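You operate a simulated robot arm through the tools that you are given. There is no shell and no other tool. Be economical: measure what you need, move in short steps, check, and stop when the job is done.

The job below is to be done with a simulated robot arm. You get a single attempt, and the scene is never put back.

## Task
Put the short yellow-block pipe on the wall bench near the doors. Then take the blue block from the corner wall bench and leave it on the wall bench near the doors. Then close the door of the tall oven. Then put the dish of drying beads from the shelf under the short bench on the bench top behind the furnace. Keep to this order. Set down upright: short yellow-block pipe.
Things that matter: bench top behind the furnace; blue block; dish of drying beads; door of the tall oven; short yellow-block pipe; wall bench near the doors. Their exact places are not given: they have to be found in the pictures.

The check looks at the end state, three seconds after you hand in, the way a careful person would. Anything else that was tipped, shoved, dropped, spilled or broken makes it a failure.

## Robot
A 7-joint arm with a vacuum gripper on a trunk, on a base that drives. Base frame: it is fixed to the floor where the robot stands at the start and does not move with it; the origin is under the middle of the robot, x ahead of it, y to its left, z up; the surface under the hand at the start is at about z = 86. Readings come in cm, degrees, newtons and seconds.
Its first joint turns from -149.0 to 149.0 degrees. Places, roughly: bench top behind the furnace [-430, -140, 80]; blue block (12x15x3 cm) [80, 130, 90]; dish of drying beads (10x10x3 cm) [-580, -280, 30]; door of the tall oven [-550, -220, 100]; short yellow-block pipe (10x4x7 cm) [50, -10, 90]; wall bench near the doors [70, -230, 90]. Payload 1.06 kg.
Tool frame: the origin (TCP) lies in the middle of the cups' lips, and z points out of the cups. The gripper has 1 cup of 2.4 cm across, covering 2.4 by 2.4 cm (tool x, y); the bellows give 0.8 cm. With the vacuum on, a cup seals on a smooth face that it is pressed against (1 to 4 N); it does not hold porous or soft things. The pull reaches 23 N.
Orientation is told as [roll, pitch, yaw] about the base's x, y, z axes, in that order, counted from this pose: with the cups facing straight down, the tool's x points along the base's -x, its y along +y and its z along -z.

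## Interface
- The arm moves only by the tool send_rows. Its argument "commands" is one flat list of numbers, 7 for each row, row after row: the shift along the tool's x, y, z in cm, then the turn, a rotation vector about the tool's x, y, z in degrees, then the vacuum: 1 switches it on, -1 off. In form: [dx, dy, dz, ax, ay, az, vacuum, dx, dy, dz, ax, ay, az, vacuum, ...]. A call has 1 to 12 rows; each row is the pose to reach, as a shift and turn from the pose commanded when the call began, along the tool's axes at that moment. Each row takes 0.2 s and may step no farther than 5 cm and 8.6 degrees from the row before; otherwise, or with a gripper value out of range, the whole call is refused. Where a pose cannot be reached the arm comes as near as it can. A force on the tool above 40 N (or 10 N above the force at the start of the call, whichever is more), or a blocked arm, ends the call early, and 0.2 s more pass. The pull builds up within a second once a cup has sealed. Time passes only in rows, and 0.2 s behind the last, so rows that repeat a pose give it time. It gives the time, the measured TCP pose, the force on the tool (base axes) and the pull of the vacuum at its end, in the units of the frame above (readings bear some noise), with the torque about the TCP (base axes, N m) and any sound that the robot's microphone picked up, and new pictures: "views" is both (left out), scene, wrist or none.
- Cameras (640 x 400 px; columns grow to the right, rows downward): "scene" is now at [3.27, 20.17, 158.98]; the picture's right is [0.41, -0.91, 0.00], its down [-0.61, -0.27, -0.74] and it looks along [0.68, 0.30, -0.67] (base axes); focal length 255 px, centre (320, 200). "wrist" rides on the gripper at [7.8, 1.9, -9.6] in the tool frame; the picture's right is [-0.24, 0.97, 0.00], its down [-0.71, -0.17, -0.69] and it looks along [-0.67, -0.16, 0.73] (tool axes); focal length 243 px, centre (320, 200).
- move_column(by): slides the trunk up (or, below 0, down) by that many cm; the arm and the scene camera ride with it, the base frame stays. It gives what a move gives, with no picture.
- base_move(legs): drives the robot by 1 to 6 legs, each [ahead, turn to the left] in cm and degrees, along the robot's own axes; the way and the turn of a leg run together, so that a leg with both is an arc; at most 150 cm and 180 degrees a leg. The arm and the cameras ride along, it lands a little off, and it stops where it bumps. It gives what a move gives, and a new picture of the scene camera.
- pan_tilt(pan, tilt): turns the head with the scene camera to pan (to the left, within 155 degrees either way) and tilt (down, from -29 to 69), counted from straight ahead of the robot. It gives what a move gives, and a new picture of the scene camera.
- measure_at(camera, pixels): for up to 12 pixels [column, row] of the newest picture of that camera ("zoom" is the newest enlarged one), the place [x, y, z] in the base frame of the surface seen there, good to about 0.2 cm. It takes no simulated time.
- close_up(camera, box): a new picture of the part [left, top, right, bottom] of that camera's present view, enlarged. It takes no simulated time.
- finish_job(): hands the job in; it is judged then, once.

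Keep the steps short. Do not move on a guess: measure, check each grasp and each placing, and mend mistakes. In all there are 110 turns and 260 pictures (those below and enlarged ones count). Leave the vacuum off and the arm clear of the work at the hand-in unless told otherwise, and finish with a single line.

The tools are called after "Request:" as a command line: name --argument value ..., lists and objects as JSON in quotes. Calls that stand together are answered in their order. send_rows: Moves the arm, as the interface text tells. Its arguments: {"type":"object","properties":{"commands":{"type":"array","items":{"type":"number"}},"views":{"type":"string","enum":["both","scene","wrist","none"]}},"required":["commands"]} The other tools are called the same way: move_column (by) slides the trunk up or down; base_move (legs) drives the base; pan_tilt (pan, tilt) turns the head that bears the scene camera; measure_at (camera, pixels) gives the place of the surface under pixels of a picture; close_up (camera, box) takes an enlarged picture of a part of a camera's view; finish_job () hands the job in.

At the start:

```text
time_s: 0.0
eef_pos: [46.26, 49.72, 115.07]
tcp_rot: [-0.1, 0.0, 0.0]
wrist_force: [0.1, -0.3, 0.7]
moment: [-0.02, -0.01, 0.0]
pull: 0.0
trunk travel left (down, up): [-65.0, 6.0]
robot x, y, heading: [-0.03, -0.08, -0.1]
head pan, tilt: [23.9, 42.1]
```

scene: 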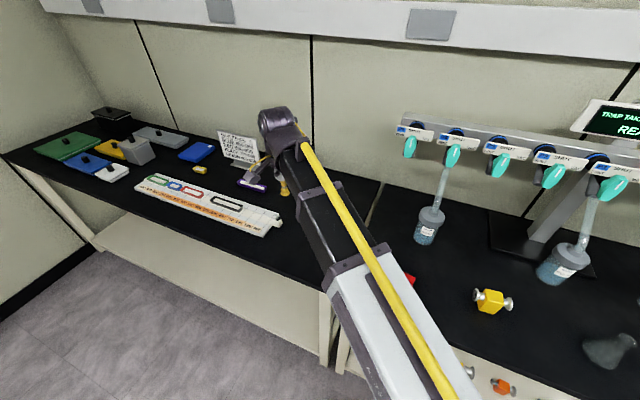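
wrist: 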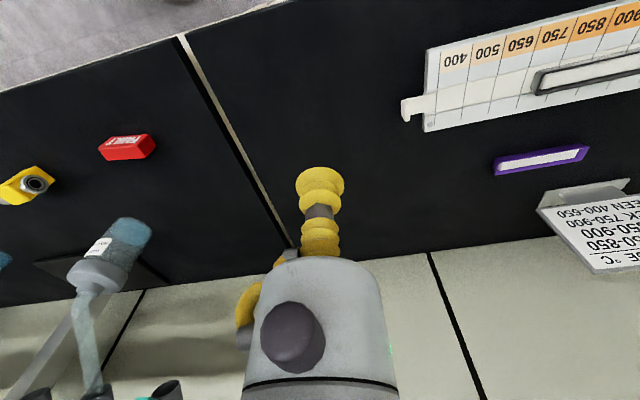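

I see a yellow-block pipe at about (490,300) in the scene picture, and blue items on the left bench. I'll enlarge both areas and measure.

Request:
close_up --camera "scene" --box '[400, 240, 600, 400]'

Request:
close_up --camera "scene" --box '[20, 90, 300, 250]'

Request:
measure_at --camera "scene" --pixels '[[490, 295], [475, 295], [508, 303], [489, 311], [500, 330], [197, 153], [90, 160], [68, 147], [502, 385]]'

```text
2.50 times, centred on (500, 320) of scene
```

zoom: 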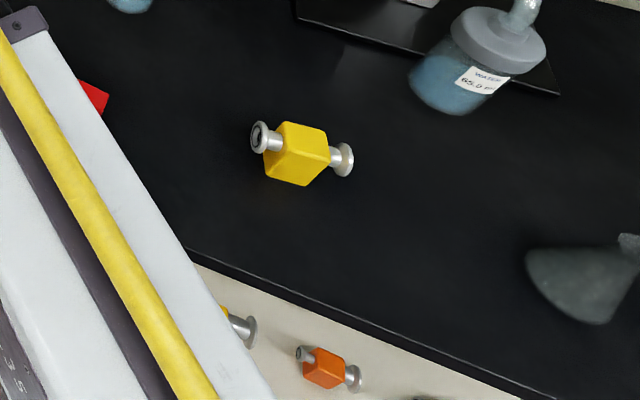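

```text
2.29 times, centred on (160, 170) of scene
```

zoom: 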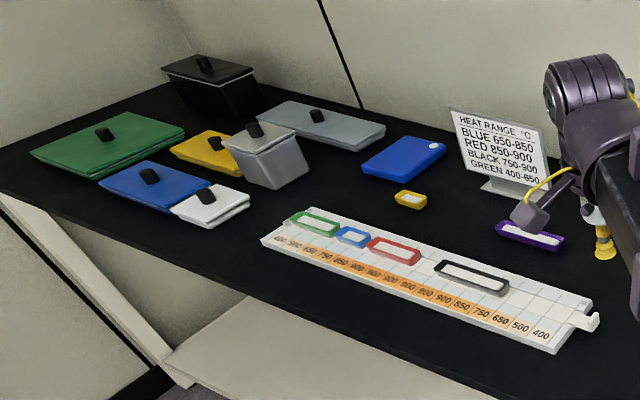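

```text
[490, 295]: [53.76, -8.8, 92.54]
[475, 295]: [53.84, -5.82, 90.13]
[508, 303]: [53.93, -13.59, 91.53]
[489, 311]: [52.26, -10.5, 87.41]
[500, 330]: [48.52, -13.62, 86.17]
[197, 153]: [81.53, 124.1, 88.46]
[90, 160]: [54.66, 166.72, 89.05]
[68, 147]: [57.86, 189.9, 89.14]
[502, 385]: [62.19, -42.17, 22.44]
```

The pipe stands at about (53,-10), its block's top near z=92.6. The blue block is at about (81,124). Now I'll look to the right for the wall bench near the doors.

Request:
pan_tilt --pan -70 --tilt 20

Request:
pan_tilt --pan -30 --tilt 40

```text
time_s: 1.7
eef_pos: [46.25, 49.54, 115.03]
tcp_rot: [0.0, -0.1, 0.0]
wrist_force: [-0.5, -1.0, 0.1]
moment: [-0.02, 0.0, 0.02]
pull: 0.0
trunk travel left (down, up): [-65.0, 6.0]
robot x, y, heading: [-0.27, 0.31, 0.0]
head pan, tilt: [-70.0, 20.0]
```

scene: 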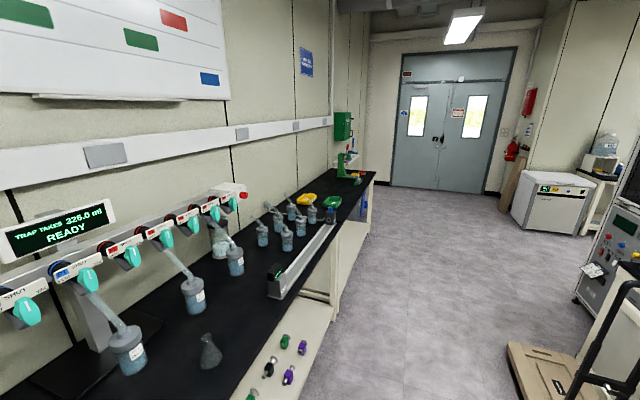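

```text
time_s: 2.8
eef_pos: [46.27, 49.48, 114.97]
tcp_rot: [0.0, 0.1, 0.1]
wrist_force: [0.6, -0.9, -0.3]
moment: [0.03, 0.03, -0.02]
pull: 0.1
trunk travel left (down, up): [-65.0, 6.0]
robot x, y, heading: [-0.18, 0.39, -0.2]
head pan, tilt: [-30.0, 40.0]
```

scene: 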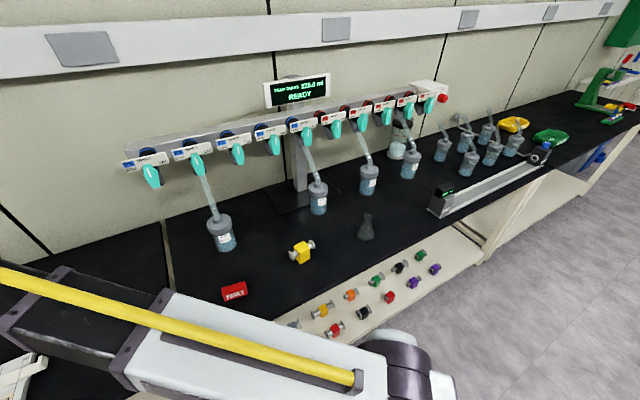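

The pipe is at (301,252). I'll enlarge it and measure the block's corners.

Request:
close_up --camera "scene" --box '[261, 227, 341, 277]'

Request:
close_up --camera "scene" --box '[420, 60, 640, 220]'

Request:
measure_at --camera "scene" --pixels '[[300, 250], [302, 246], [296, 250], [304, 252], [289, 255], [313, 246], [320, 270]]'

```text
8.00 times, centred on (301, 252) of scene
```

zoom: 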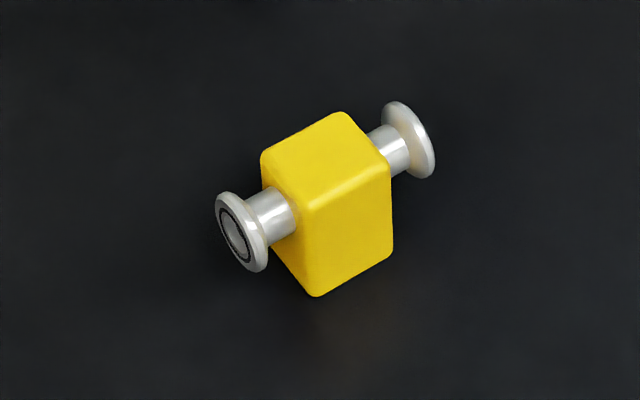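

```text
2.50 times, centred on (530, 140) of scene
```

zoom: 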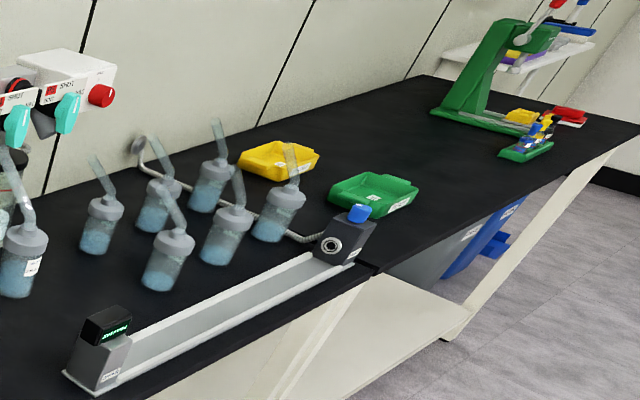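

```text
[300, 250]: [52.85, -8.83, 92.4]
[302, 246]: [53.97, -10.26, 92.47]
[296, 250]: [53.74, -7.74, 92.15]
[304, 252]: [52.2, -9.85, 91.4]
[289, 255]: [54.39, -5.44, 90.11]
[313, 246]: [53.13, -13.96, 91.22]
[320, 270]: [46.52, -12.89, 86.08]
```

The top face's middle is at about (53.7,-9.9,92.5), too near to the axis. I'll back off 12 cm first.

Request:
base_move --legs '[[-12, 0]]'

```text
time_s: 4.0
eef_pos: [33.81, 49.57, 114.99]
tcp_rot: [0.1, 0.0, 0.0]
wrist_force: [0.9, -0.2, 0.3]
moment: [0.01, 0.01, -0.03]
pull: 0.0
trunk travel left (down, up): [-65.0, 6.0]
robot x, y, heading: [-12.41, -0.16, -0.2]
head pan, tilt: [-30.0, 40.0]
```

scene: 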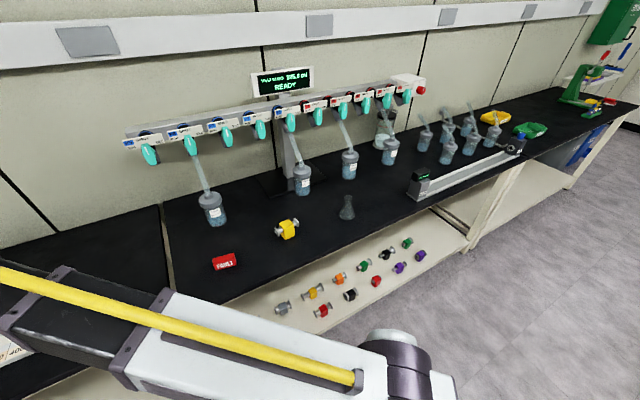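

The tool goes across above the pipe at z about 105, in two runs.

Request:
send_rows --commands '[-1.5, -4.6, 0, 0, 0, 0, -1, -3, -9.2, 0, 0, 0, 0, -1, -4.5, -13.8, 0, 0, 0, 0, -1, -6, -18.4, 0, 0, 0, 0, -1, -7.5, -23, 0, 0, 0, 0, -1, -9, -27.6, 0, 0, 0, 0, -1, -10.5, -32.2, 0, 0, 0, 0, -1, -12, -36.8, 0, 0, 0, 0, -1, -13.5, -41.4, 0, 0, 0, 0, -1, -15, -46, 0, 0, 0, 0, -1, -16.5, -50.6, 0, 0, 0, 0, -1]' --views "none"

Request:
send_rows --commands '[-1.5, -4.6, 1, 0, 0, 0, -1, -3.4, -8.9, 3, 0, 0, 0, -1, -3.4, -8.9, 7, 0, 0, 0, -1, -3.4, -8.9, 10, 0, 0, 0, -1, -3.4, -8.9, 10, 0, 0, 0, -1]' --views "both"

```text
time_s: 6.4
eef_pos: [50.59, -1.04, 115.03]
tcp_rot: [0.0, -0.1, 0.0]
wrist_force: [0.2, -0.1, -0.2]
moment: [0.02, -0.02, -0.01]
pull: 0.1
trunk travel left (down, up): [-65.0, 6.0]
robot x, y, heading: [-12.11, 0.26, -0.3]
head pan, tilt: [-30.0, 40.0]
```

```text
refused: row 2 steps farther than a row can; nothing moved
```

The reading is (50.6,-1.0,115). Row 2 stepped too far, so I'll send smaller steps.

Request:
send_rows --commands '[-1.5, -4.4, 1, 0, 0, 0, -1, -3.1, -8.8, 2, 0, 0, 0, -1, -3.1, -8.8, 6, 0, 0, 0, -1, -3.1, -8.8, 10, 0, 0, 0, -1, -3.1, -8.8, 14, 0, 0, 0, -1, -3.1, -8.8, 14, 0, 0, 0, -1]' --views "both"

```text
time_s: 7.8
eef_pos: [53.3, -9.9, 101.01]
tcp_rot: [-0.1, -0.1, 0.0]
wrist_force: [-0.4, 0.5, 0.3]
moment: [-0.03, -0.03, -0.02]
pull: 0.0
trunk travel left (down, up): [-65.0, 6.0]
robot x, y, heading: [-12.14, -0.28, -0.0]
head pan, tilt: [-30.0, 40.0]
```

scene: 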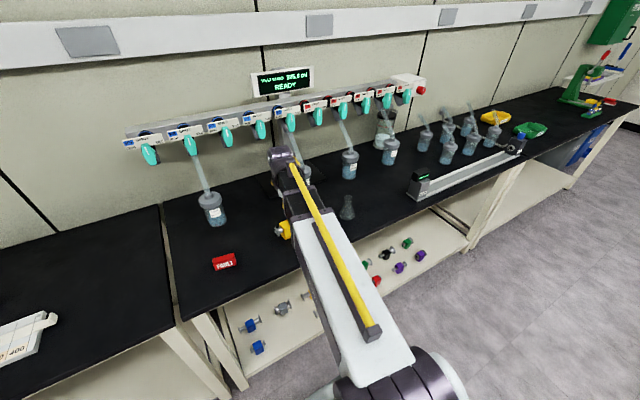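
wrist: 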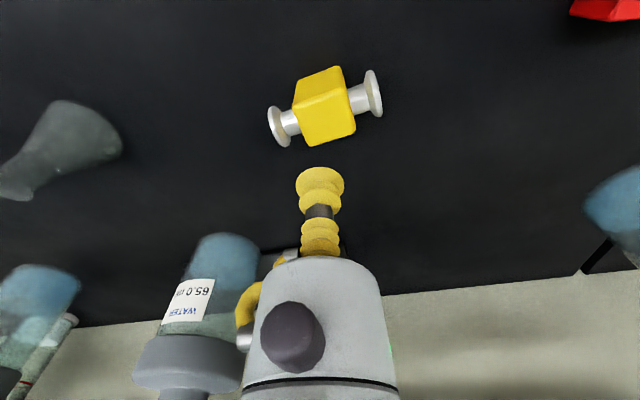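

The pipe is visible in the wrist view at (325,105). I'll measure its faces.

Request:
measure_at --camera "wrist" --pixels '[[301, 112], [345, 103], [353, 132], [310, 142], [327, 122], [320, 90], [338, 72], [302, 92]]'

```text
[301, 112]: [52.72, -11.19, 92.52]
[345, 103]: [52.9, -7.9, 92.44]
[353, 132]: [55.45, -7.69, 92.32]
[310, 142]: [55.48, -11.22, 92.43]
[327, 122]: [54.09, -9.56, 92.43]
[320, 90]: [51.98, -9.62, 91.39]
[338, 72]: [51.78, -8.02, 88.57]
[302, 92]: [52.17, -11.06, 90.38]
```

The top's middle is (54.1,-9.5,92.4). I'll centre on it, come down with the vacuum on and press lightly.

Request:
send_rows --commands '[-0.8, 0.4, 4, 0, 0, 0, 1, -0.8, 0.4, 7.5, 0, 0, 0, 1, -0.8, 0.4, 8.6, 0, 0, 0, 1, -0.8, 0.4, 8.9, 0, 0, 0, 1, -0.8, 0.4, 8.9, 0, 0, 0, 1, -0.8, 0.4, 8.9, 0, 0, 0, 1, -0.8, 0.4, 8.9, 0, 0, 0, 1]' --views "wrist"

```text
time_s: 9.4
eef_pos: [54.26, -9.28, 92.2]
tcp_rot: [0.1, -0.1, 0.0]
wrist_force: [4.7, -0.1, 9.6]
moment: [0.01, 0.0, -0.02]
pull: 23.2
trunk travel left (down, up): [-65.0, 6.0]
robot x, y, heading: [-12.41, -0.27, 0.2]
head pan, tilt: [-30.0, 40.0]
```

wrist: 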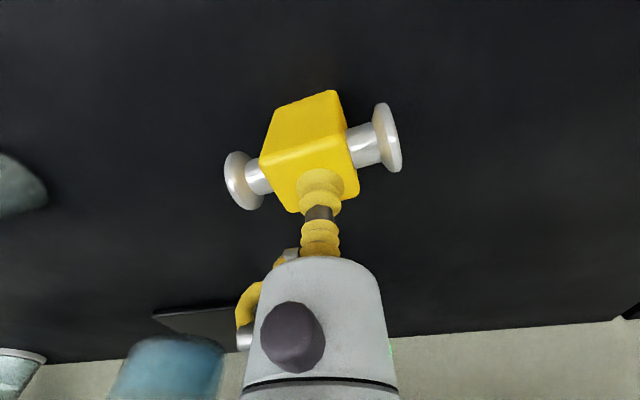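

It has sealed (pull 23 N). I'll lift it and draw it back towards the robot.

Request:
send_rows --commands '[0, 0, -2, 0, 0, 0, 1, 0, 0, -6, 0, 0, 0, 1, 0, 0, -10, 0, 0, 0, 1, 0, 0, -14, 0, 0, 0, 1, 0, 0, -18, 0, 0, 0, 1, 0, 0, -22, 0, 0, 0, 1, 0, 0, -22, 0, 0, 0, 1]' --views "wrist"

```text
time_s: 11.0
eef_pos: [54.32, -9.43, 114.4]
tcp_rot: [-0.1, 0.0, 0.0]
wrist_force: [-0.3, -0.3, -2.5]
moment: [0.05, -0.04, 0.04]
pull: 22.9
trunk travel left (down, up): [-65.0, 6.0]
robot x, y, heading: [-12.39, 0.03, 0.3]
head pan, tilt: [-30.0, 40.0]
```

wrist: 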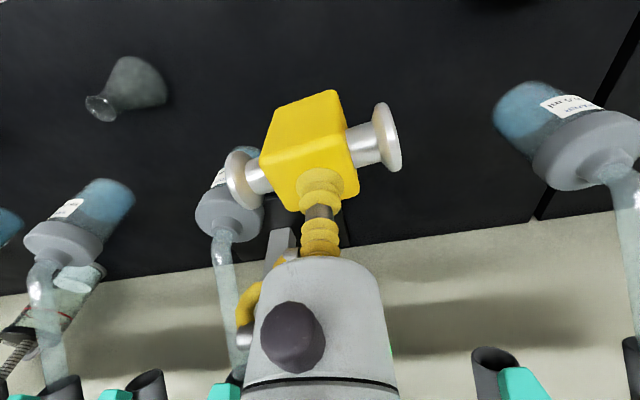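

The pipe is held, about 2.5 N. I'll look to the right and behind to find a clear way.

Request:
pan_tilt --pan -90 --tilt 30

Request:
measure_at --camera "scene" --pixels '[[560, 380], [520, 360], [100, 300], [200, 250], [300, 200], [400, 200], [500, 250], [600, 250], [250, 190], [220, 200]]'

Request:
pan_tilt --pan -150 --tilt 30

Request:
measure_at --camera "scene" --pixels '[[320, 380], [320, 300], [320, 250], [100, 300], [100, 200], [550, 300], [550, 200], [320, 200]]'

```text
time_s: 12.3
eef_pos: [54.37, -9.25, 114.3]
tcp_rot: [-0.1, -0.1, 0.0]
wrist_force: [-0.7, -0.3, -2.4]
moment: [0.01, 0.01, 0.01]
pull: 22.9
trunk travel left (down, up): [-65.0, 6.0]
robot x, y, heading: [-12.18, 0.04, 0.0]
head pan, tilt: [-90.0, 30.0]
```

scene: 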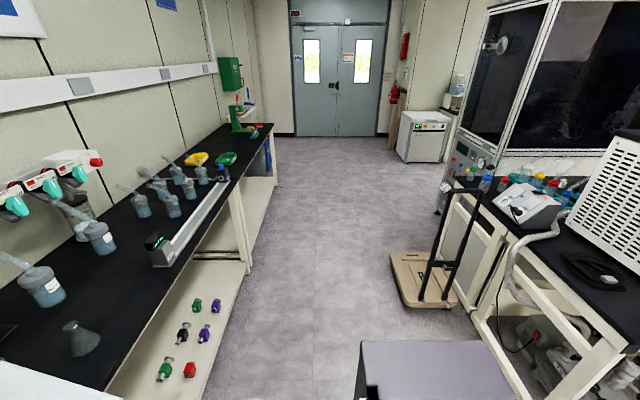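

```text
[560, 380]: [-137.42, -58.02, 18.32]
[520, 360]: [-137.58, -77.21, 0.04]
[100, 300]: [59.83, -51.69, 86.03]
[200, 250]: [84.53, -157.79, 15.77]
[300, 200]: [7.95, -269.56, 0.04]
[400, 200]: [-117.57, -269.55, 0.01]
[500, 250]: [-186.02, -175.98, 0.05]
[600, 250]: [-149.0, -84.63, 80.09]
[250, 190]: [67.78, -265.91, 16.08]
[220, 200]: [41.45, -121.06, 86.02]
```

```text
time_s: 13.6
eef_pos: [54.36, -9.29, 114.4]
tcp_rot: [0.1, 0.1, 0.0]
wrist_force: [0.2, 0.0, -2.8]
moment: [0.03, 0.01, 0.05]
pull: 22.8
trunk travel left (down, up): [-65.0, 6.0]
robot x, y, heading: [-12.46, 0.07, 0.0]
head pan, tilt: [-150.0, 30.0]
```

scene: 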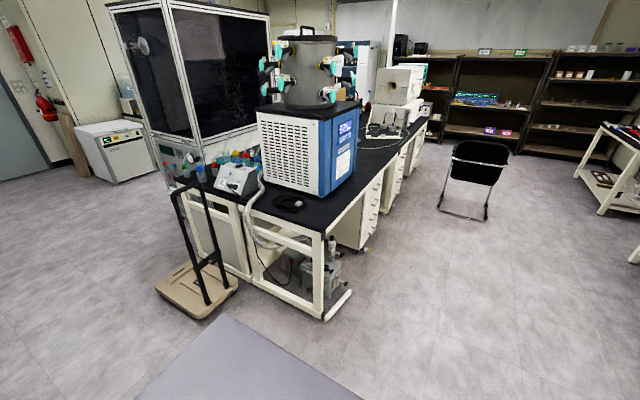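

```text
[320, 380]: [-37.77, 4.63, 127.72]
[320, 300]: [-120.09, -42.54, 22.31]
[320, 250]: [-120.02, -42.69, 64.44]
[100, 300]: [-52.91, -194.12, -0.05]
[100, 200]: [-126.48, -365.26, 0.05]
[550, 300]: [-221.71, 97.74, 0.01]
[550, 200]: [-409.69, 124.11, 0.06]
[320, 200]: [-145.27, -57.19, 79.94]
```

I'll measure the trolley's edges and the island bench's corner.

Request:
measure_at --camera "scene" --pixels '[[203, 316], [157, 287], [190, 262], [208, 290], [324, 318], [237, 283], [345, 292]]'

```text
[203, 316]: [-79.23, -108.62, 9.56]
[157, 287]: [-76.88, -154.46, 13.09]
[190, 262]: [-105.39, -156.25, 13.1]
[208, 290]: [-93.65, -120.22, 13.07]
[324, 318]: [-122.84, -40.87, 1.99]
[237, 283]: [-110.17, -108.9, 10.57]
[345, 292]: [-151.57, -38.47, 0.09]
```

The aisle from x=-77 to 41 is wide enough. Next I'll look at the far bench to choose spots for both things.

Request:
pan_tilt --pan -75 --tilt 20

Request:
close_up --camera "scene" --box '[140, 100, 340, 225]'

```text
time_s: 15.1
eef_pos: [54.35, -9.27, 114.25]
tcp_rot: [0.0, 0.0, 0.0]
wrist_force: [0.2, -0.4, -2.5]
moment: [0.02, -0.05, 0.04]
pull: 22.5
trunk travel left (down, up): [-65.0, 6.0]
robot x, y, heading: [-12.47, -0.05, 0.2]
head pan, tilt: [-75.0, 20.0]
```

scene: 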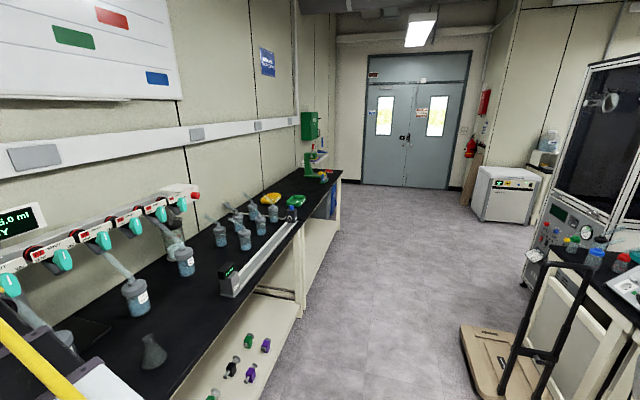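

```text
3.20 times, centred on (240, 162) of scene
```

zoom: 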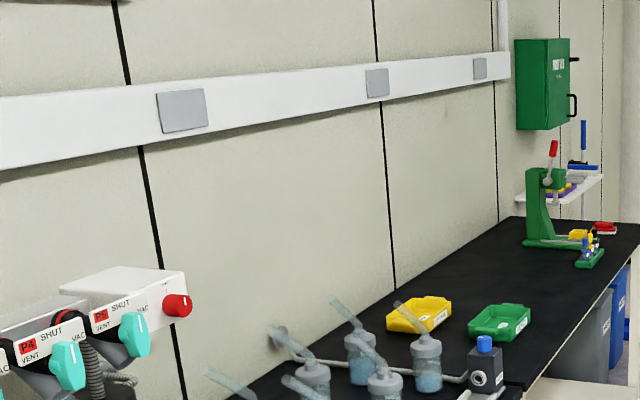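

Request:
measure_at --camera "zoom" --pixels '[[500, 320], [505, 390], [530, 310], [418, 318], [540, 245], [590, 260], [520, 270], [550, 300], [485, 340], [545, 370], [600, 330], [640, 225]]'

```text
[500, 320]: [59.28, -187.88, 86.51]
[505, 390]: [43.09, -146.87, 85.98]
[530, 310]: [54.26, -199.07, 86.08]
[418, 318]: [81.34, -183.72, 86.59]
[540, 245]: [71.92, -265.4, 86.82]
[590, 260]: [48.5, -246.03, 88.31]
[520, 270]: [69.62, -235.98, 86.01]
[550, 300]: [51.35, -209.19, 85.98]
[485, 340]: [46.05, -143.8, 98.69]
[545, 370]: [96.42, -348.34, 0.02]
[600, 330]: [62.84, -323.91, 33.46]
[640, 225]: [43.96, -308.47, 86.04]
```

The bench near the doors runs from y=-150 to -310 and is free around (60,-210). I'll back off 8, turn right and drive down the aisle.

Request:
base_move --legs '[[-8, 0], [0, -90], [105, 0], [105, 0]]'

```text
time_s: 29.8
eef_pos: [-30.65, -273.42, 114.35]
tcp_rot: [0.0, -0.1, -91.1]
wrist_force: [0.6, -0.1, -2.6]
moment: [-0.02, 0.0, -0.02]
pull: 22.8
trunk travel left (down, up): [-65.0, 6.0]
robot x, y, heading: [-20.1, -207.08, -90.7]
head pan, tilt: [-75.0, 20.0]
```

scene: 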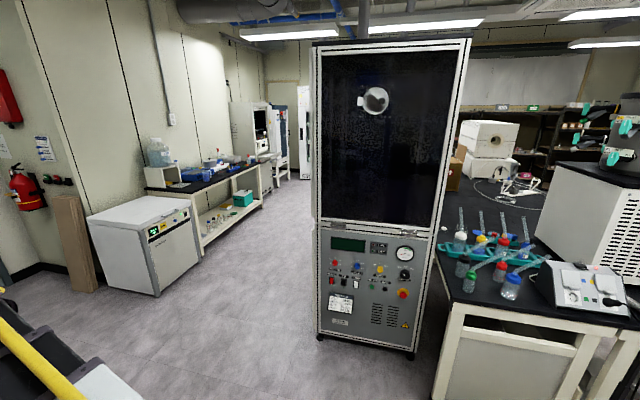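

It landed at (-20,-207). Now I'll turn left 90 and look at the bench.

Request:
base_move --legs '[[0, 90]]'

Request:
pan_tilt --pan 5 --tilt 40

```text
time_s: 34.1
eef_pos: [46.59, -217.02, 114.37]
tcp_rot: [0.0, 0.0, -0.5]
wrist_force: [0.6, 0.4, -2.4]
moment: [0.03, 0.0, -0.02]
pull: 23.1
trunk travel left (down, up): [-65.0, 6.0]
robot x, y, heading: [-20.13, -206.74, -0.7]
head pan, tilt: [-75.0, 20.0]
```

scene: 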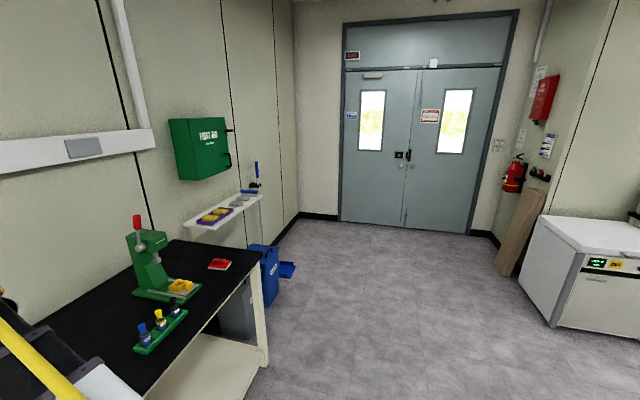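

```text
time_s: 35.6
eef_pos: [46.53, -217.0, 114.35]
tcp_rot: [0.0, 0.0, -0.5]
wrist_force: [1.3, 0.4, -2.0]
moment: [0.04, -0.02, -0.02]
pull: 22.2
trunk travel left (down, up): [-65.0, 6.0]
robot x, y, heading: [-20.11, -206.47, -0.3]
head pan, tilt: [5.0, 40.0]
```

scene: 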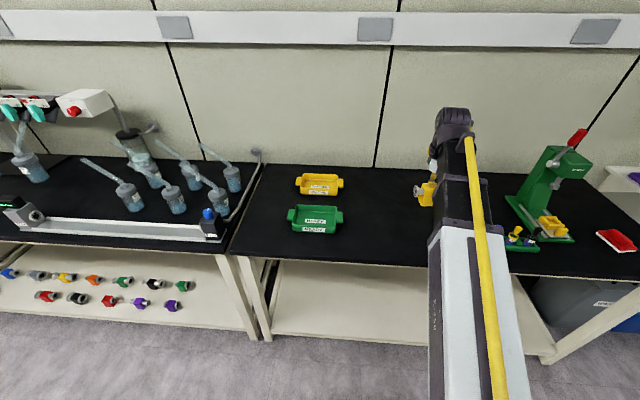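

I'll measure the trays' edges and the free surface between the tray and the arm.

Request:
measure_at --camera "scene" --pixels '[[341, 215], [343, 184], [375, 220], [400, 240], [380, 185], [400, 255], [512, 245], [520, 205], [485, 180]]'

```text
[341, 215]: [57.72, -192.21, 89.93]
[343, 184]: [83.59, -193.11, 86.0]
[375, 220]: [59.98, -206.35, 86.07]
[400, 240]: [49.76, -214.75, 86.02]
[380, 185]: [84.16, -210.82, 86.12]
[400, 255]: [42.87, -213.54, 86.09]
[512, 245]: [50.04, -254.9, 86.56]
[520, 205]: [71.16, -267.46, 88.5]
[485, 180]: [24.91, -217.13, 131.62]
```

The pipe will go at (62,-233), which leaves y=-197 to -227 for the block. I'll move above it and come down to about 2 cm over the surface.

Request:
send_rows --commands '[-3, -3.2, 0, 0, 0, 0, 1, -6, -6.4, 0, 0, 0, 0, 1, -9, -9.6, 0, 0, 0, 0, 1, -12.2, -12.8, 0, 0, 0, 0, 1, -15.5, -16, 0, 0, 0, 0, 1, -15.5, -16, 4, 0, 0, 0, 1, -15.5, -16, 8, 0, 0, 0, 1, -15.5, -16, 12, 0, 0, 0, 1, -15.5, -16, 16, 0, 0, 0, 1, -15.5, -16, 19, 0, 0, 0, 1, -15.5, -16, 19, 0, 0, 0, 1]' --views "both"

```text
time_s: 38.0
eef_pos: [61.78, -233.22, 95.3]
tcp_rot: [0.0, 0.0, -0.5]
wrist_force: [0.1, 0.5, -2.3]
moment: [-0.01, 0.0, 0.03]
pull: 22.6
trunk travel left (down, up): [-65.0, 6.0]
robot x, y, heading: [-20.31, -207.03, -0.3]
head pan, tilt: [5.0, 40.0]
```

scene: 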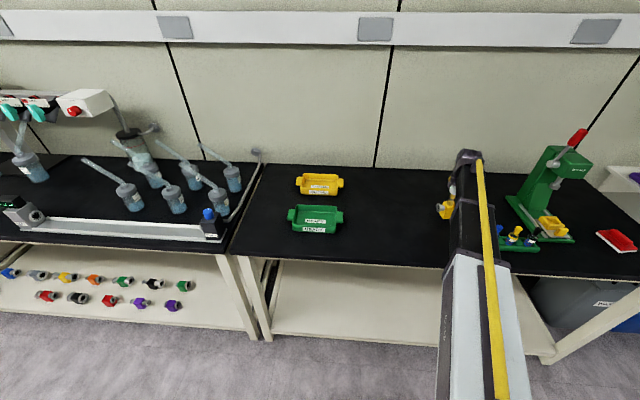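
wrist: 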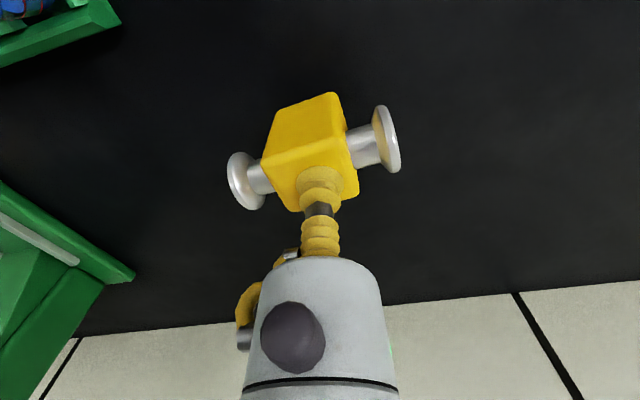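

The place is clear. I'll lower it about 2.8 cm in small steps.

Request:
send_rows --commands '[0, 0, 1.2, 0, 0, 0, 1, 0, 0, 2.2, 0, 0, 0, 1, 0, 0, 2.7, 0, 0, 0, 1, 0, 0, 2.9, 0, 0, 0, 1, 0, 0, 2.9, 0, 0, 0, 1]' --views "wrist"

```text
time_s: 39.2
eef_pos: [61.75, -233.27, 92.33]
tcp_rot: [-0.1, -0.1, -0.5]
wrist_force: [3.9, 0.2, 7.2]
moment: [0.0, 0.0, 0.0]
pull: 22.8
trunk travel left (down, up): [-65.0, 6.0]
robot x, y, heading: [-20.18, -207.12, -0.7]
head pan, tilt: [5.0, 40.0]
```

wrist: 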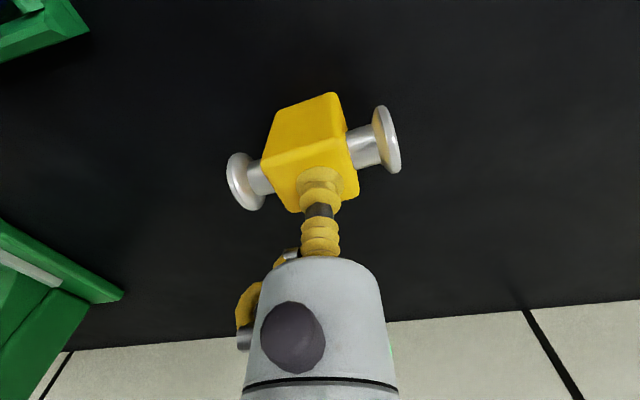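

The force is now +7 N up, so it stands on the bench. I'll switch the vacuum off, wait, then rise.

Request:
send_rows --commands '[0, 0, 0, 0, 0, 0, -1, 0, 0, 0, 0, 0, 0, -1, 0, 0, 0, 0, 0, 0, -1, 0, 0, 0, 0, 0, 0, -1, 0, 0, -0.5, 0, 0, 0, -1, 0, 0, -1.5, 0, 0, 0, -1, 0, 0, -5, 0, 0, 0, -1, 0, 0, -9, 0, 0, 0, -1, 0, 0, -13, 0, 0, 0, -1, 0, 0, -17, 0, 0, 0, -1, 0, 0, -21, 0, 0, 0, -1, 0, 0, -24, 0, 0, 0, -1]' --views "both"

```text
time_s: 41.8
eef_pos: [61.89, -232.9, 116.51]
tcp_rot: [0.0, 0.0, -0.5]
wrist_force: [0.2, 0.6, -0.5]
moment: [0.02, -0.03, 0.01]
pull: 0.0
trunk travel left (down, up): [-65.0, 6.0]
robot x, y, heading: [-20.24, -207.22, -0.5]
head pan, tilt: [5.0, 40.0]
```

scene: 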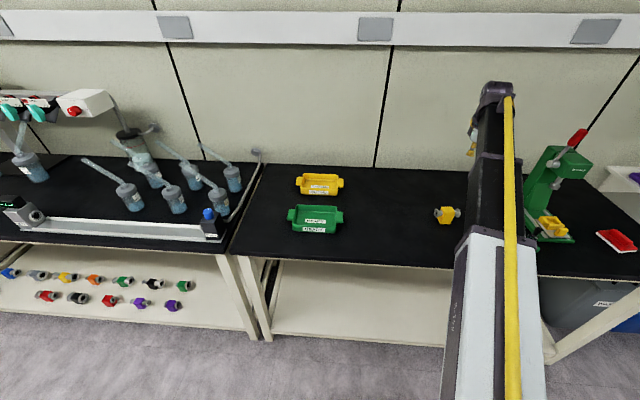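
wrist: 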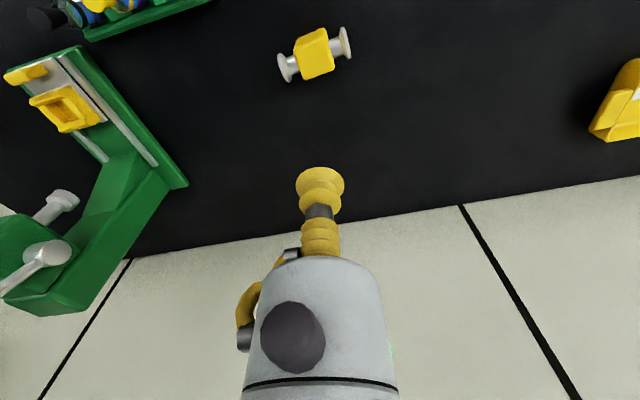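

The pipe stands upright on the bench. I'll draw the arm in before driving to the corner bench.

Request:
send_rows --commands '[2.8, 3.2, 0, 0, 0, 0, -1, 5.6, 6.4, 0, 0, 0, 0, -1, 8.4, 9.6, 0, 0, 0, 0, -1, 11.2, 12.8, 0, 0, 0, 0, -1, 14, 16, 0, 0, 0, 0, -1, 16.8, 19.2, 0, 0, 0, 0, -1, 19.6, 22.4, 0, 0, 0, 0, -1, 22, 26, 0, 0, 0, 0, -1]' --views "none"

Request:
close_up --camera "scene" --box '[400, 180, 500, 250]'

Request:
base_move --legs '[[0, 90.5], [110, 0], [110, 0], [110, 0]]'

```text
time_s: 43.6
eef_pos: [40.25, -206.63, 116.31]
tcp_rot: [0.2, 0.0, -0.5]
wrist_force: [0.4, 0.1, 0.3]
moment: [-0.03, 0.02, 0.01]
pull: 0.0
trunk travel left (down, up): [-65.0, 6.0]
robot x, y, heading: [-20.12, -206.82, -0.5]
head pan, tilt: [5.0, 40.0]
```

```text
5.71 times, centred on (450, 215) of scene
```

zoom: 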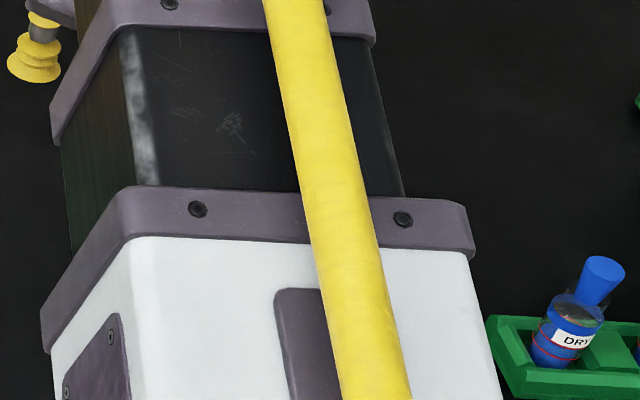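

```text
time_s: 63.3
eef_pos: [-0.94, 179.81, 116.17]
tcp_rot: [0.0, 0.0, 87.0]
wrist_force: [0.6, 0.2, -0.1]
moment: [-0.02, 0.03, 0.01]
pull: 0.0
trunk travel left (down, up): [-65.0, 6.0]
robot x, y, heading: [-3.62, 119.24, 86.9]
head pan, tilt: [5.0, 40.0]
```

scene: 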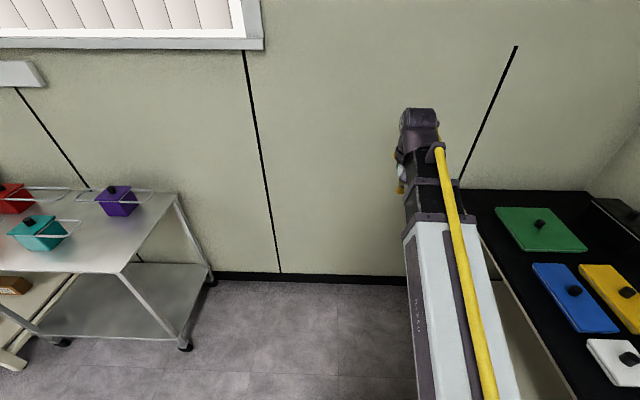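

It's at (-3.6,119), heading 87. I'll turn right to face the bench.

Request:
base_move --legs '[[0, -87]]'

Request:
pan_tilt --pan 10 --tilt 45

```text
time_s: 67.3
eef_pos: [57.08, 121.57, 116.31]
tcp_rot: [0.0, 0.0, 1.4]
wrist_force: [0.6, 0.5, -0.2]
moment: [0.03, 0.0, 0.01]
pull: 0.0
trunk travel left (down, up): [-65.0, 6.0]
robot x, y, heading: [-3.31, 119.29, 1.2]
head pan, tilt: [5.0, 40.0]
```

scene: 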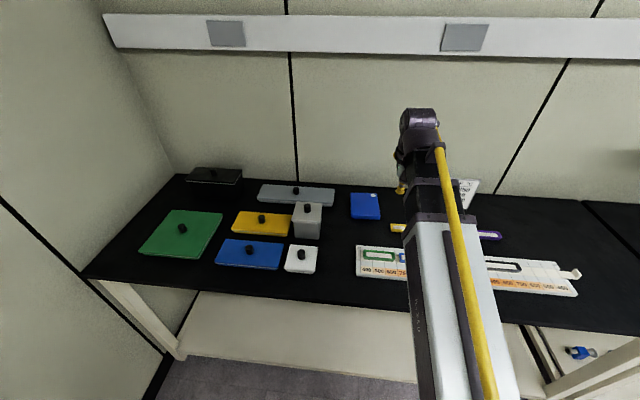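

```text
time_s: 68.0
eef_pos: [57.08, 121.51, 116.34]
tcp_rot: [-0.1, 0.0, 1.3]
wrist_force: [0.4, -0.2, -0.2]
moment: [0.01, 0.01, 0.0]
pull: 0.2
trunk travel left (down, up): [-65.0, 6.0]
robot x, y, heading: [-3.47, 119.55, 1.2]
head pan, tilt: [10.0, 45.0]
```

scene: 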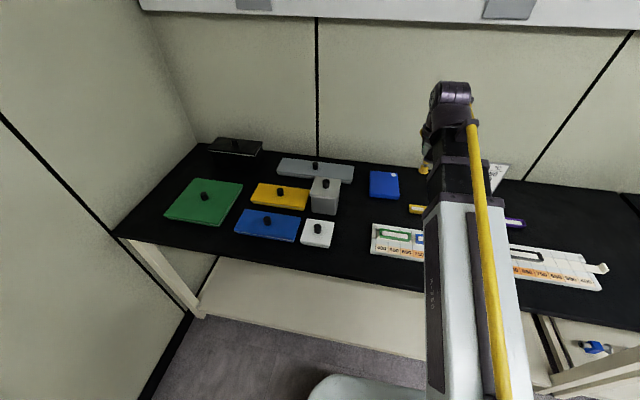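

The blue block is at (385,183). I'll enlarge it and measure it.

Request:
close_up --camera "scene" --box '[345, 160, 425, 210]'

Request:
measure_at --camera "scene" --pixels '[[385, 183], [372, 173], [397, 175], [398, 193], [373, 193], [386, 206], [394, 176], [415, 210], [325, 183], [337, 172]]'

```text
8.00 times, centred on (385, 185) of scene
```

zoom: 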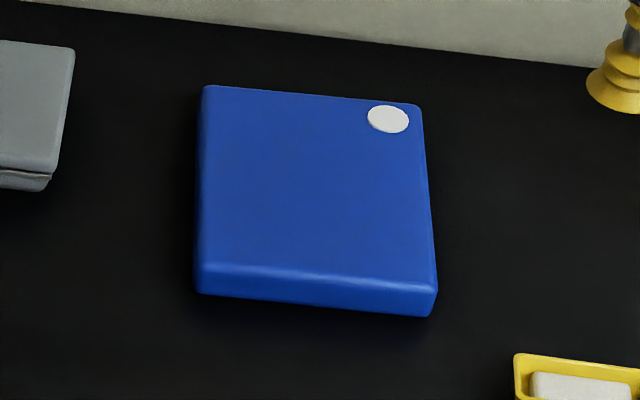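

```text
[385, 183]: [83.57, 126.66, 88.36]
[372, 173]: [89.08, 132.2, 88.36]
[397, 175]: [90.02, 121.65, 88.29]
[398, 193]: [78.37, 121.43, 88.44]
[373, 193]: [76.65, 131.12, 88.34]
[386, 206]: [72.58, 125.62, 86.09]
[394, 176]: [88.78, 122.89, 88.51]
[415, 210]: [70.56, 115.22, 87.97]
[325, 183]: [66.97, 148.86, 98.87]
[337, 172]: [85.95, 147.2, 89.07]
```

The block's middle is at about (83.3,126.6), top z=88.4. I'll move above it and stop at z=96 for a check.

Request:
send_rows --commands '[-4.5, 0.8, 0, 0, 0, 0, -1, -9, 1.6, 0, 0, 0, 0, -1, -13.5, 2.4, 0, 0, 0, 0, -1, -18, 3.2, 0, 0, 0, 0, -1, -22.5, 4, 0, 0, 0, 0, -1, -26.3, 4.5, 1, 0, 0, 0, -1, -26.3, 4.5, 5, 0, 0, 0, -1, -26.3, 4.5, 9.5, 0, 0, 0, -1, -26.3, 4.5, 14, 0, 0, 0, -1, -26.3, 4.5, 17.5, 0, 0, 0, -1, -26.3, 4.5, 20.3, 0, 0, 0, -1, -26.3, 4.5, 20.3, 0, 0, 0, -1]' --views "both"

```text
time_s: 70.6
eef_pos: [83.25, 126.6, 95.72]
tcp_rot: [0.0, 0.0, 1.3]
wrist_force: [0.2, 1.5, 1.1]
moment: [0.04, -0.01, 0.0]
pull: 0.0
trunk travel left (down, up): [-65.0, 6.0]
robot x, y, heading: [-3.25, 118.98, 1.6]
head pan, tilt: [10.0, 45.0]
```

scene: 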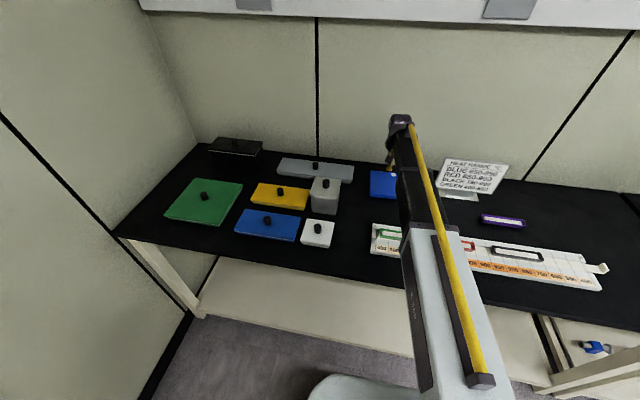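
wrist: 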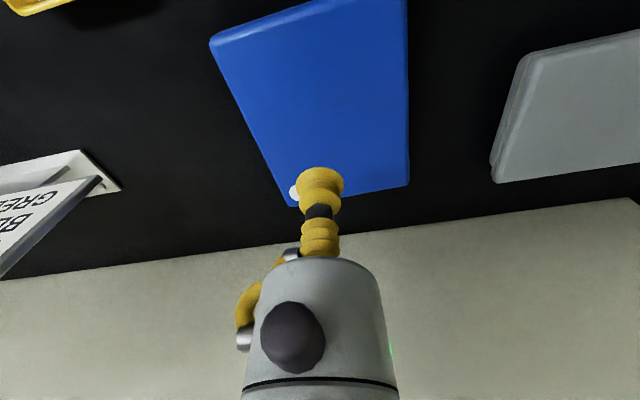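

The cup stands over the block's middle. I'll come down with the vacuum on and press lightly.

Request:
send_rows --commands '[0, 0, 3.5, 0, 0, 0, 1, 0, 0, 6.2, 0, 0, 0, 1, 0, 0, 7.2, 0, 0, 0, 1, 0, 0, 7.5, 0, 0, 0, 1, 0, 0, 7.5, 0, 0, 0, 1, 0, 0, 7.5, 0, 0, 0, 1, 0, 0, 7.5, 0, 0, 0, 1]' --views "wrist"

```text
time_s: 72.2
eef_pos: [83.2, 126.65, 88.51]
tcp_rot: [0.0, 0.1, 1.4]
wrist_force: [-0.3, 0.2, -0.5]
moment: [0.03, 0.05, -0.01]
pull: 22.9
trunk travel left (down, up): [-65.0, 6.0]
robot x, y, heading: [-3.6, 119.58, 1.4]
head pan, tilt: [10.0, 45.0]
```

wrist: 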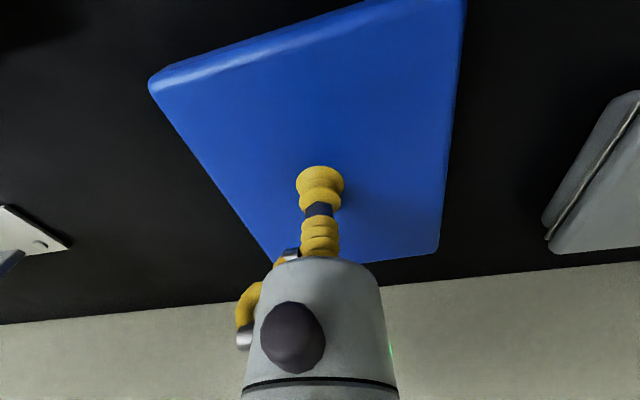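

It's sealed at 23 N. I'll lift slowly and read the weight and the moment.

Request:
send_rows --commands '[0, 0, -0.5, 0, 0, 0, 1, 0, 0, -2, 0, 0, 0, 1, 0, 0, -4, 0, 0, 0, 1, 0, 0, -6, 0, 0, 0, 1, 0, 0, -6, 0, 0, 0, 1, 0, 0, -6, 0, 0, 0, 1]' --views "wrist"

```text
time_s: 73.6
eef_pos: [83.22, 126.75, 94.36]
tcp_rot: [0.0, -0.1, 1.4]
wrist_force: [-0.1, -0.1, -3.5]
moment: [0.01, 0.02, -0.03]
pull: 22.8
trunk travel left (down, up): [-65.0, 6.0]
robot x, y, heading: [-3.53, 119.05, 1.4]
head pan, tilt: [10.0, 45.0]
```

wrist: 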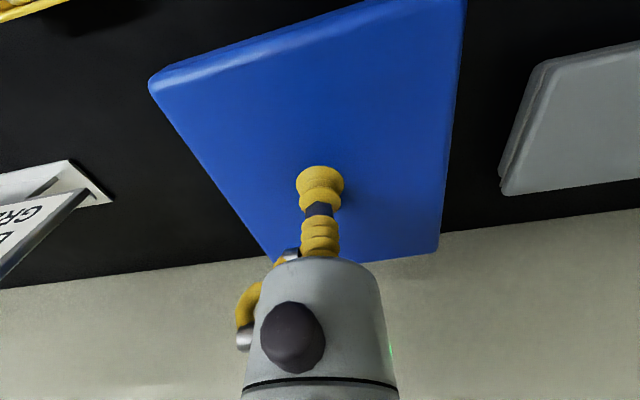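

It weighs about 3.5 N and hangs level. I'll lift it to 114 and draw it back.

Request:
send_rows --commands '[0, 0, -5, 0, 0, 0, 1, 0, 0, -10, 0, 0, 0, 1, 0, 0, -15, 0, 0, 0, 1, 0, 0, -20, 0, 0, 0, 1, 4.5, -1, -21, 0, 0, 0, 1, 9, -2, -21, 0, 0, 0, 1, 13.5, -3, -21, 0, 0, 0, 1, 18, -4, -21, 0, 0, 0, 1, 22, -4.5, -21, 0, 0, 0, 1, 22, -4.5, -21, 0, 0, 0, 1]' --views "wrist"

Request:
base_move --legs '[[-16, 0], [0, -91.3], [110, 0], [110, 0], [109, 0]]'

```text
time_s: 75.8
eef_pos: [61.04, 121.7, 115.45]
tcp_rot: [0.0, 0.0, 1.3]
wrist_force: [-0.5, 0.0, -3.8]
moment: [0.0, 0.03, -0.01]
pull: 22.9
trunk travel left (down, up): [-65.0, 6.0]
robot x, y, heading: [-3.57, 119.32, 1.4]
head pan, tilt: [10.0, 45.0]
```

wrist: 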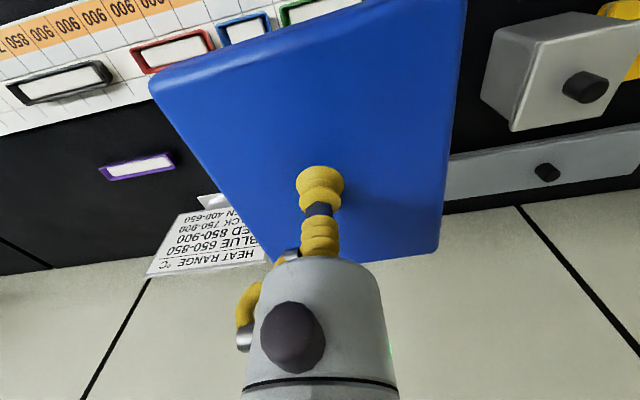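

```text
time_s: 96.9
eef_pos: [-33.06, -278.01, 115.33]
tcp_rot: [0.0, 0.0, -93.5]
wrist_force: [-0.4, -0.3, -2.9]
moment: [-0.01, 0.03, -0.01]
pull: 23.0
trunk travel left (down, up): [-65.0, 6.0]
robot x, y, heading: [-29.91, -213.56, -93.7]
head pan, tilt: [10.0, 45.0]
```

scene: 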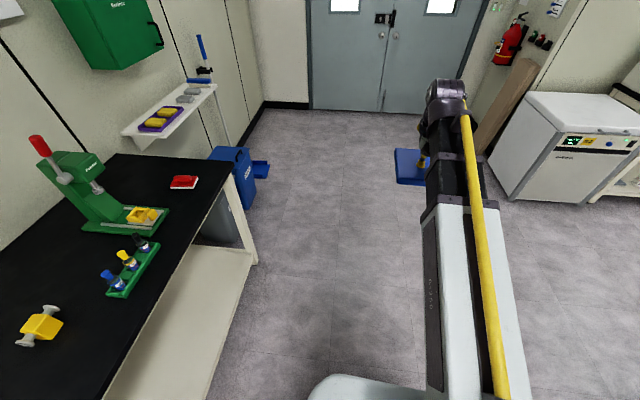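

The block is still held. I'll turn to the bench, drive 12 cm closer and look.

Request:
base_move --legs '[[0, 93.7], [12, 0]]'

Request:
measure_at --camera "scene" --pixels '[[300, 250], [320, 200], [350, 230]]'

```text
time_s: 102.1
eef_pos: [46.38, -214.98, 115.33]
tcp_rot: [0.0, -0.1, -1.8]
wrist_force: [1.0, -0.8, -4.5]
moment: [-0.03, 0.03, -0.01]
pull: 22.8
trunk travel left (down, up): [-65.0, 6.0]
robot x, y, heading: [-17.97, -213.86, -1.8]
head pan, tilt: [10.0, 45.0]
```

scene: 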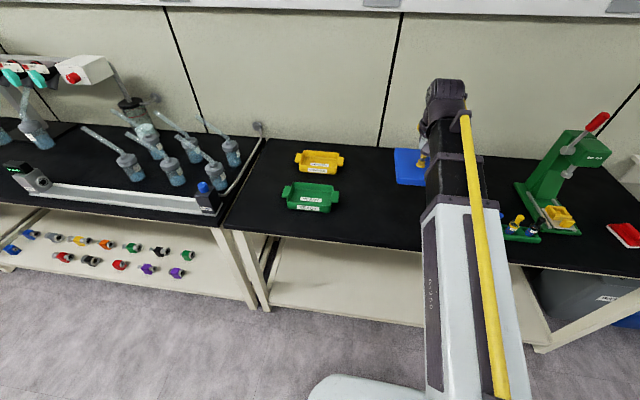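

```text
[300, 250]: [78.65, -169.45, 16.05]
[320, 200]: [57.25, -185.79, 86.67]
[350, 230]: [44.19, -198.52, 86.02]
```

I'll put it down at (64,-211), between the tray and the pipe. First I'll move over it and come down to about 91.

Request:
send_rows --commands '[-4.5, 1.2, 0, 0, 0, 0, 1, -9, 2.4, 0, 0, 0, 0, 1, -13.5, 3.6, 0, 0, 0, 0, 1, -17.5, 4.5, 1, 0, 0, 0, 1, -17.5, 4.5, 5, 0, 0, 0, 1, -17.5, 4.5, 9.5, 0, 0, 0, 1, -17.5, 4.5, 14, 0, 0, 0, 1, -17.5, 4.5, 18, 0, 0, 0, 1, -17.5, 4.5, 22, 0, 0, 0, 1, -17.5, 4.5, 24.3, 0, 0, 0, 1, -17.5, 4.5, 24.3, 0, 0, 0, 1]' --views "both"

```text
time_s: 104.5
eef_pos: [63.84, -211.24, 90.78]
tcp_rot: [0.0, 0.0, -1.7]
wrist_force: [1.1, 0.1, -3.3]
moment: [-0.03, 0.04, -0.01]
pull: 22.8
trunk travel left (down, up): [-65.0, 6.0]
robot x, y, heading: [-18.16, -213.7, -1.3]
head pan, tilt: [10.0, 45.0]
```

scene: 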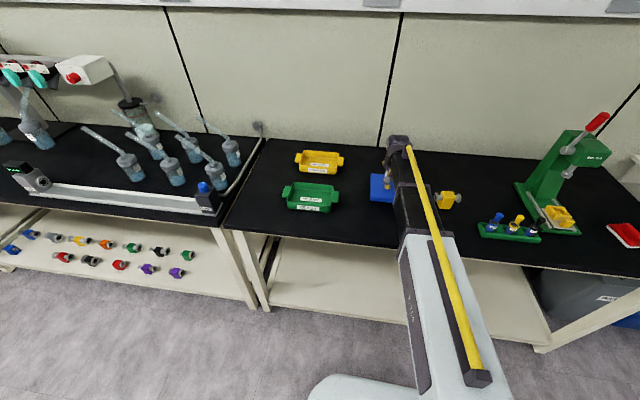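
wrist: 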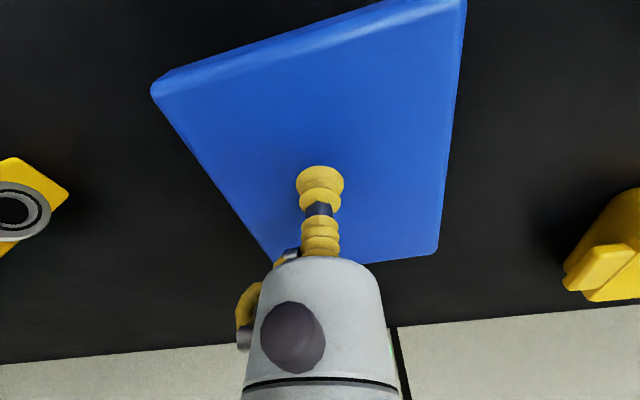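

It's clear on both sides. I'll lower it the last 2.3 cm, let go and rise.

Request:
send_rows --commands '[0, 0, 1.2, 0, 0, 0, 1, 0, 0, 1.9, 0, 0, 0, 1, 0, 0, 2.3, 0, 0, 0, 1, 0, 0, 2.4, 0, 0, 0, 1, 0, 0, 2.4, 0, 0, 0, 1]' --views "wrist"

```text
time_s: 105.7
eef_pos: [64.05, -210.96, 88.53]
tcp_rot: [0.1, -0.1, -1.7]
wrist_force: [0.0, -0.8, -2.6]
moment: [0.05, 0.0, -0.04]
pull: 22.7
trunk travel left (down, up): [-65.0, 6.0]
robot x, y, heading: [-17.85, -213.97, -1.7]
head pan, tilt: [10.0, 45.0]
```

wrist: 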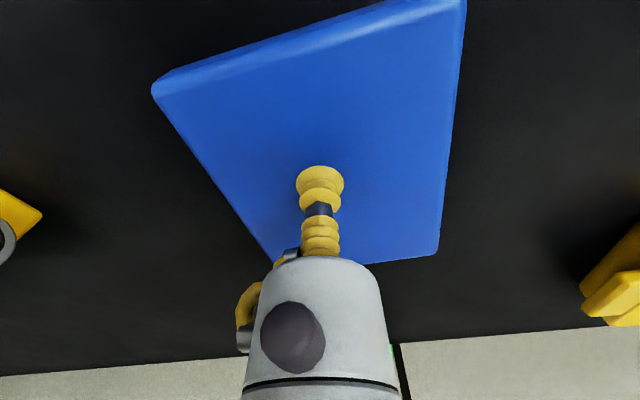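

The force still reads about -2.6 N, so it isn't quite resting. I'll lower a little further until it bears.

Request:
send_rows --commands '[0, 0, 0.2, 0, 0, 0, 1, 0, 0, 0.35, 0, 0, 0, 1, 0, 0, 0.35, 0, 0, 0, 1]' --views "none"

```text
time_s: 106.5
eef_pos: [63.86, -210.96, 88.4]
tcp_rot: [0.0, 0.0, -1.8]
wrist_force: [2.5, 0.1, 11.0]
moment: [0.05, -0.06, 0.03]
pull: 22.6
trunk travel left (down, up): [-65.0, 6.0]
robot x, y, heading: [-18.06, -213.89, -1.6]
head pan, tilt: [10.0, 45.0]
```

It bears on the bench now. Vacuum off, wait, rise, and draw in.

Request:
send_rows --commands '[0, 0, -0.2, 0, 0, 0, -1, 0, 0, -0.2, 0, 0, 0, -1, 0, 0, -0.2, 0, 0, 0, -1, 0, 0, -0.2, 0, 0, 0, -1, 0, 0, -0.8, 0, 0, 0, -1, 0, 0, -2, 0, 0, 0, -1, 0, 0, -6, 0, 0, 0, -1, 0, 0, -10.5, 0, 0, 0, -1, 0, 0, -15, 0, 0, 0, -1, 0, 0, -19.5, 0, 0, 0, -1, 0, 0, -24, 0, 0, 0, -1, 0, 0, -28, 0, 0, 0, -1]' --views "both"

```text
time_s: 109.1
eef_pos: [64.31, -211.2, 116.51]
tcp_rot: [0.1, 0.0, -1.7]
wrist_force: [0.5, 0.2, 0.3]
moment: [-0.01, -0.01, 0.01]
pull: 0.0
trunk travel left (down, up): [-65.0, 6.0]
robot x, y, heading: [-18.03, -214.07, -1.8]
head pan, tilt: [10.0, 45.0]
```

scene: 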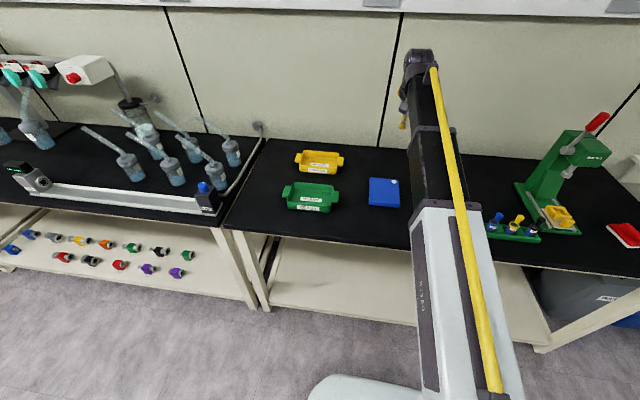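
wrist: 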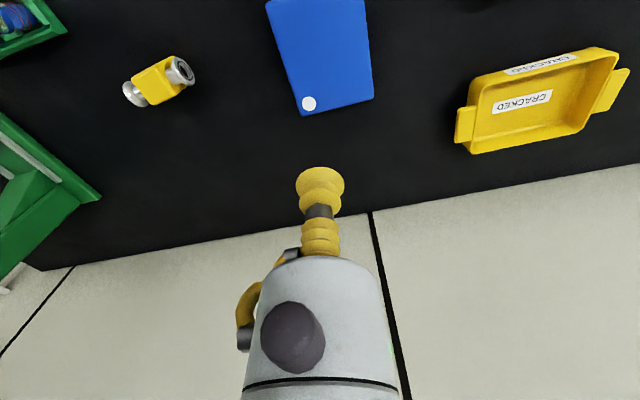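

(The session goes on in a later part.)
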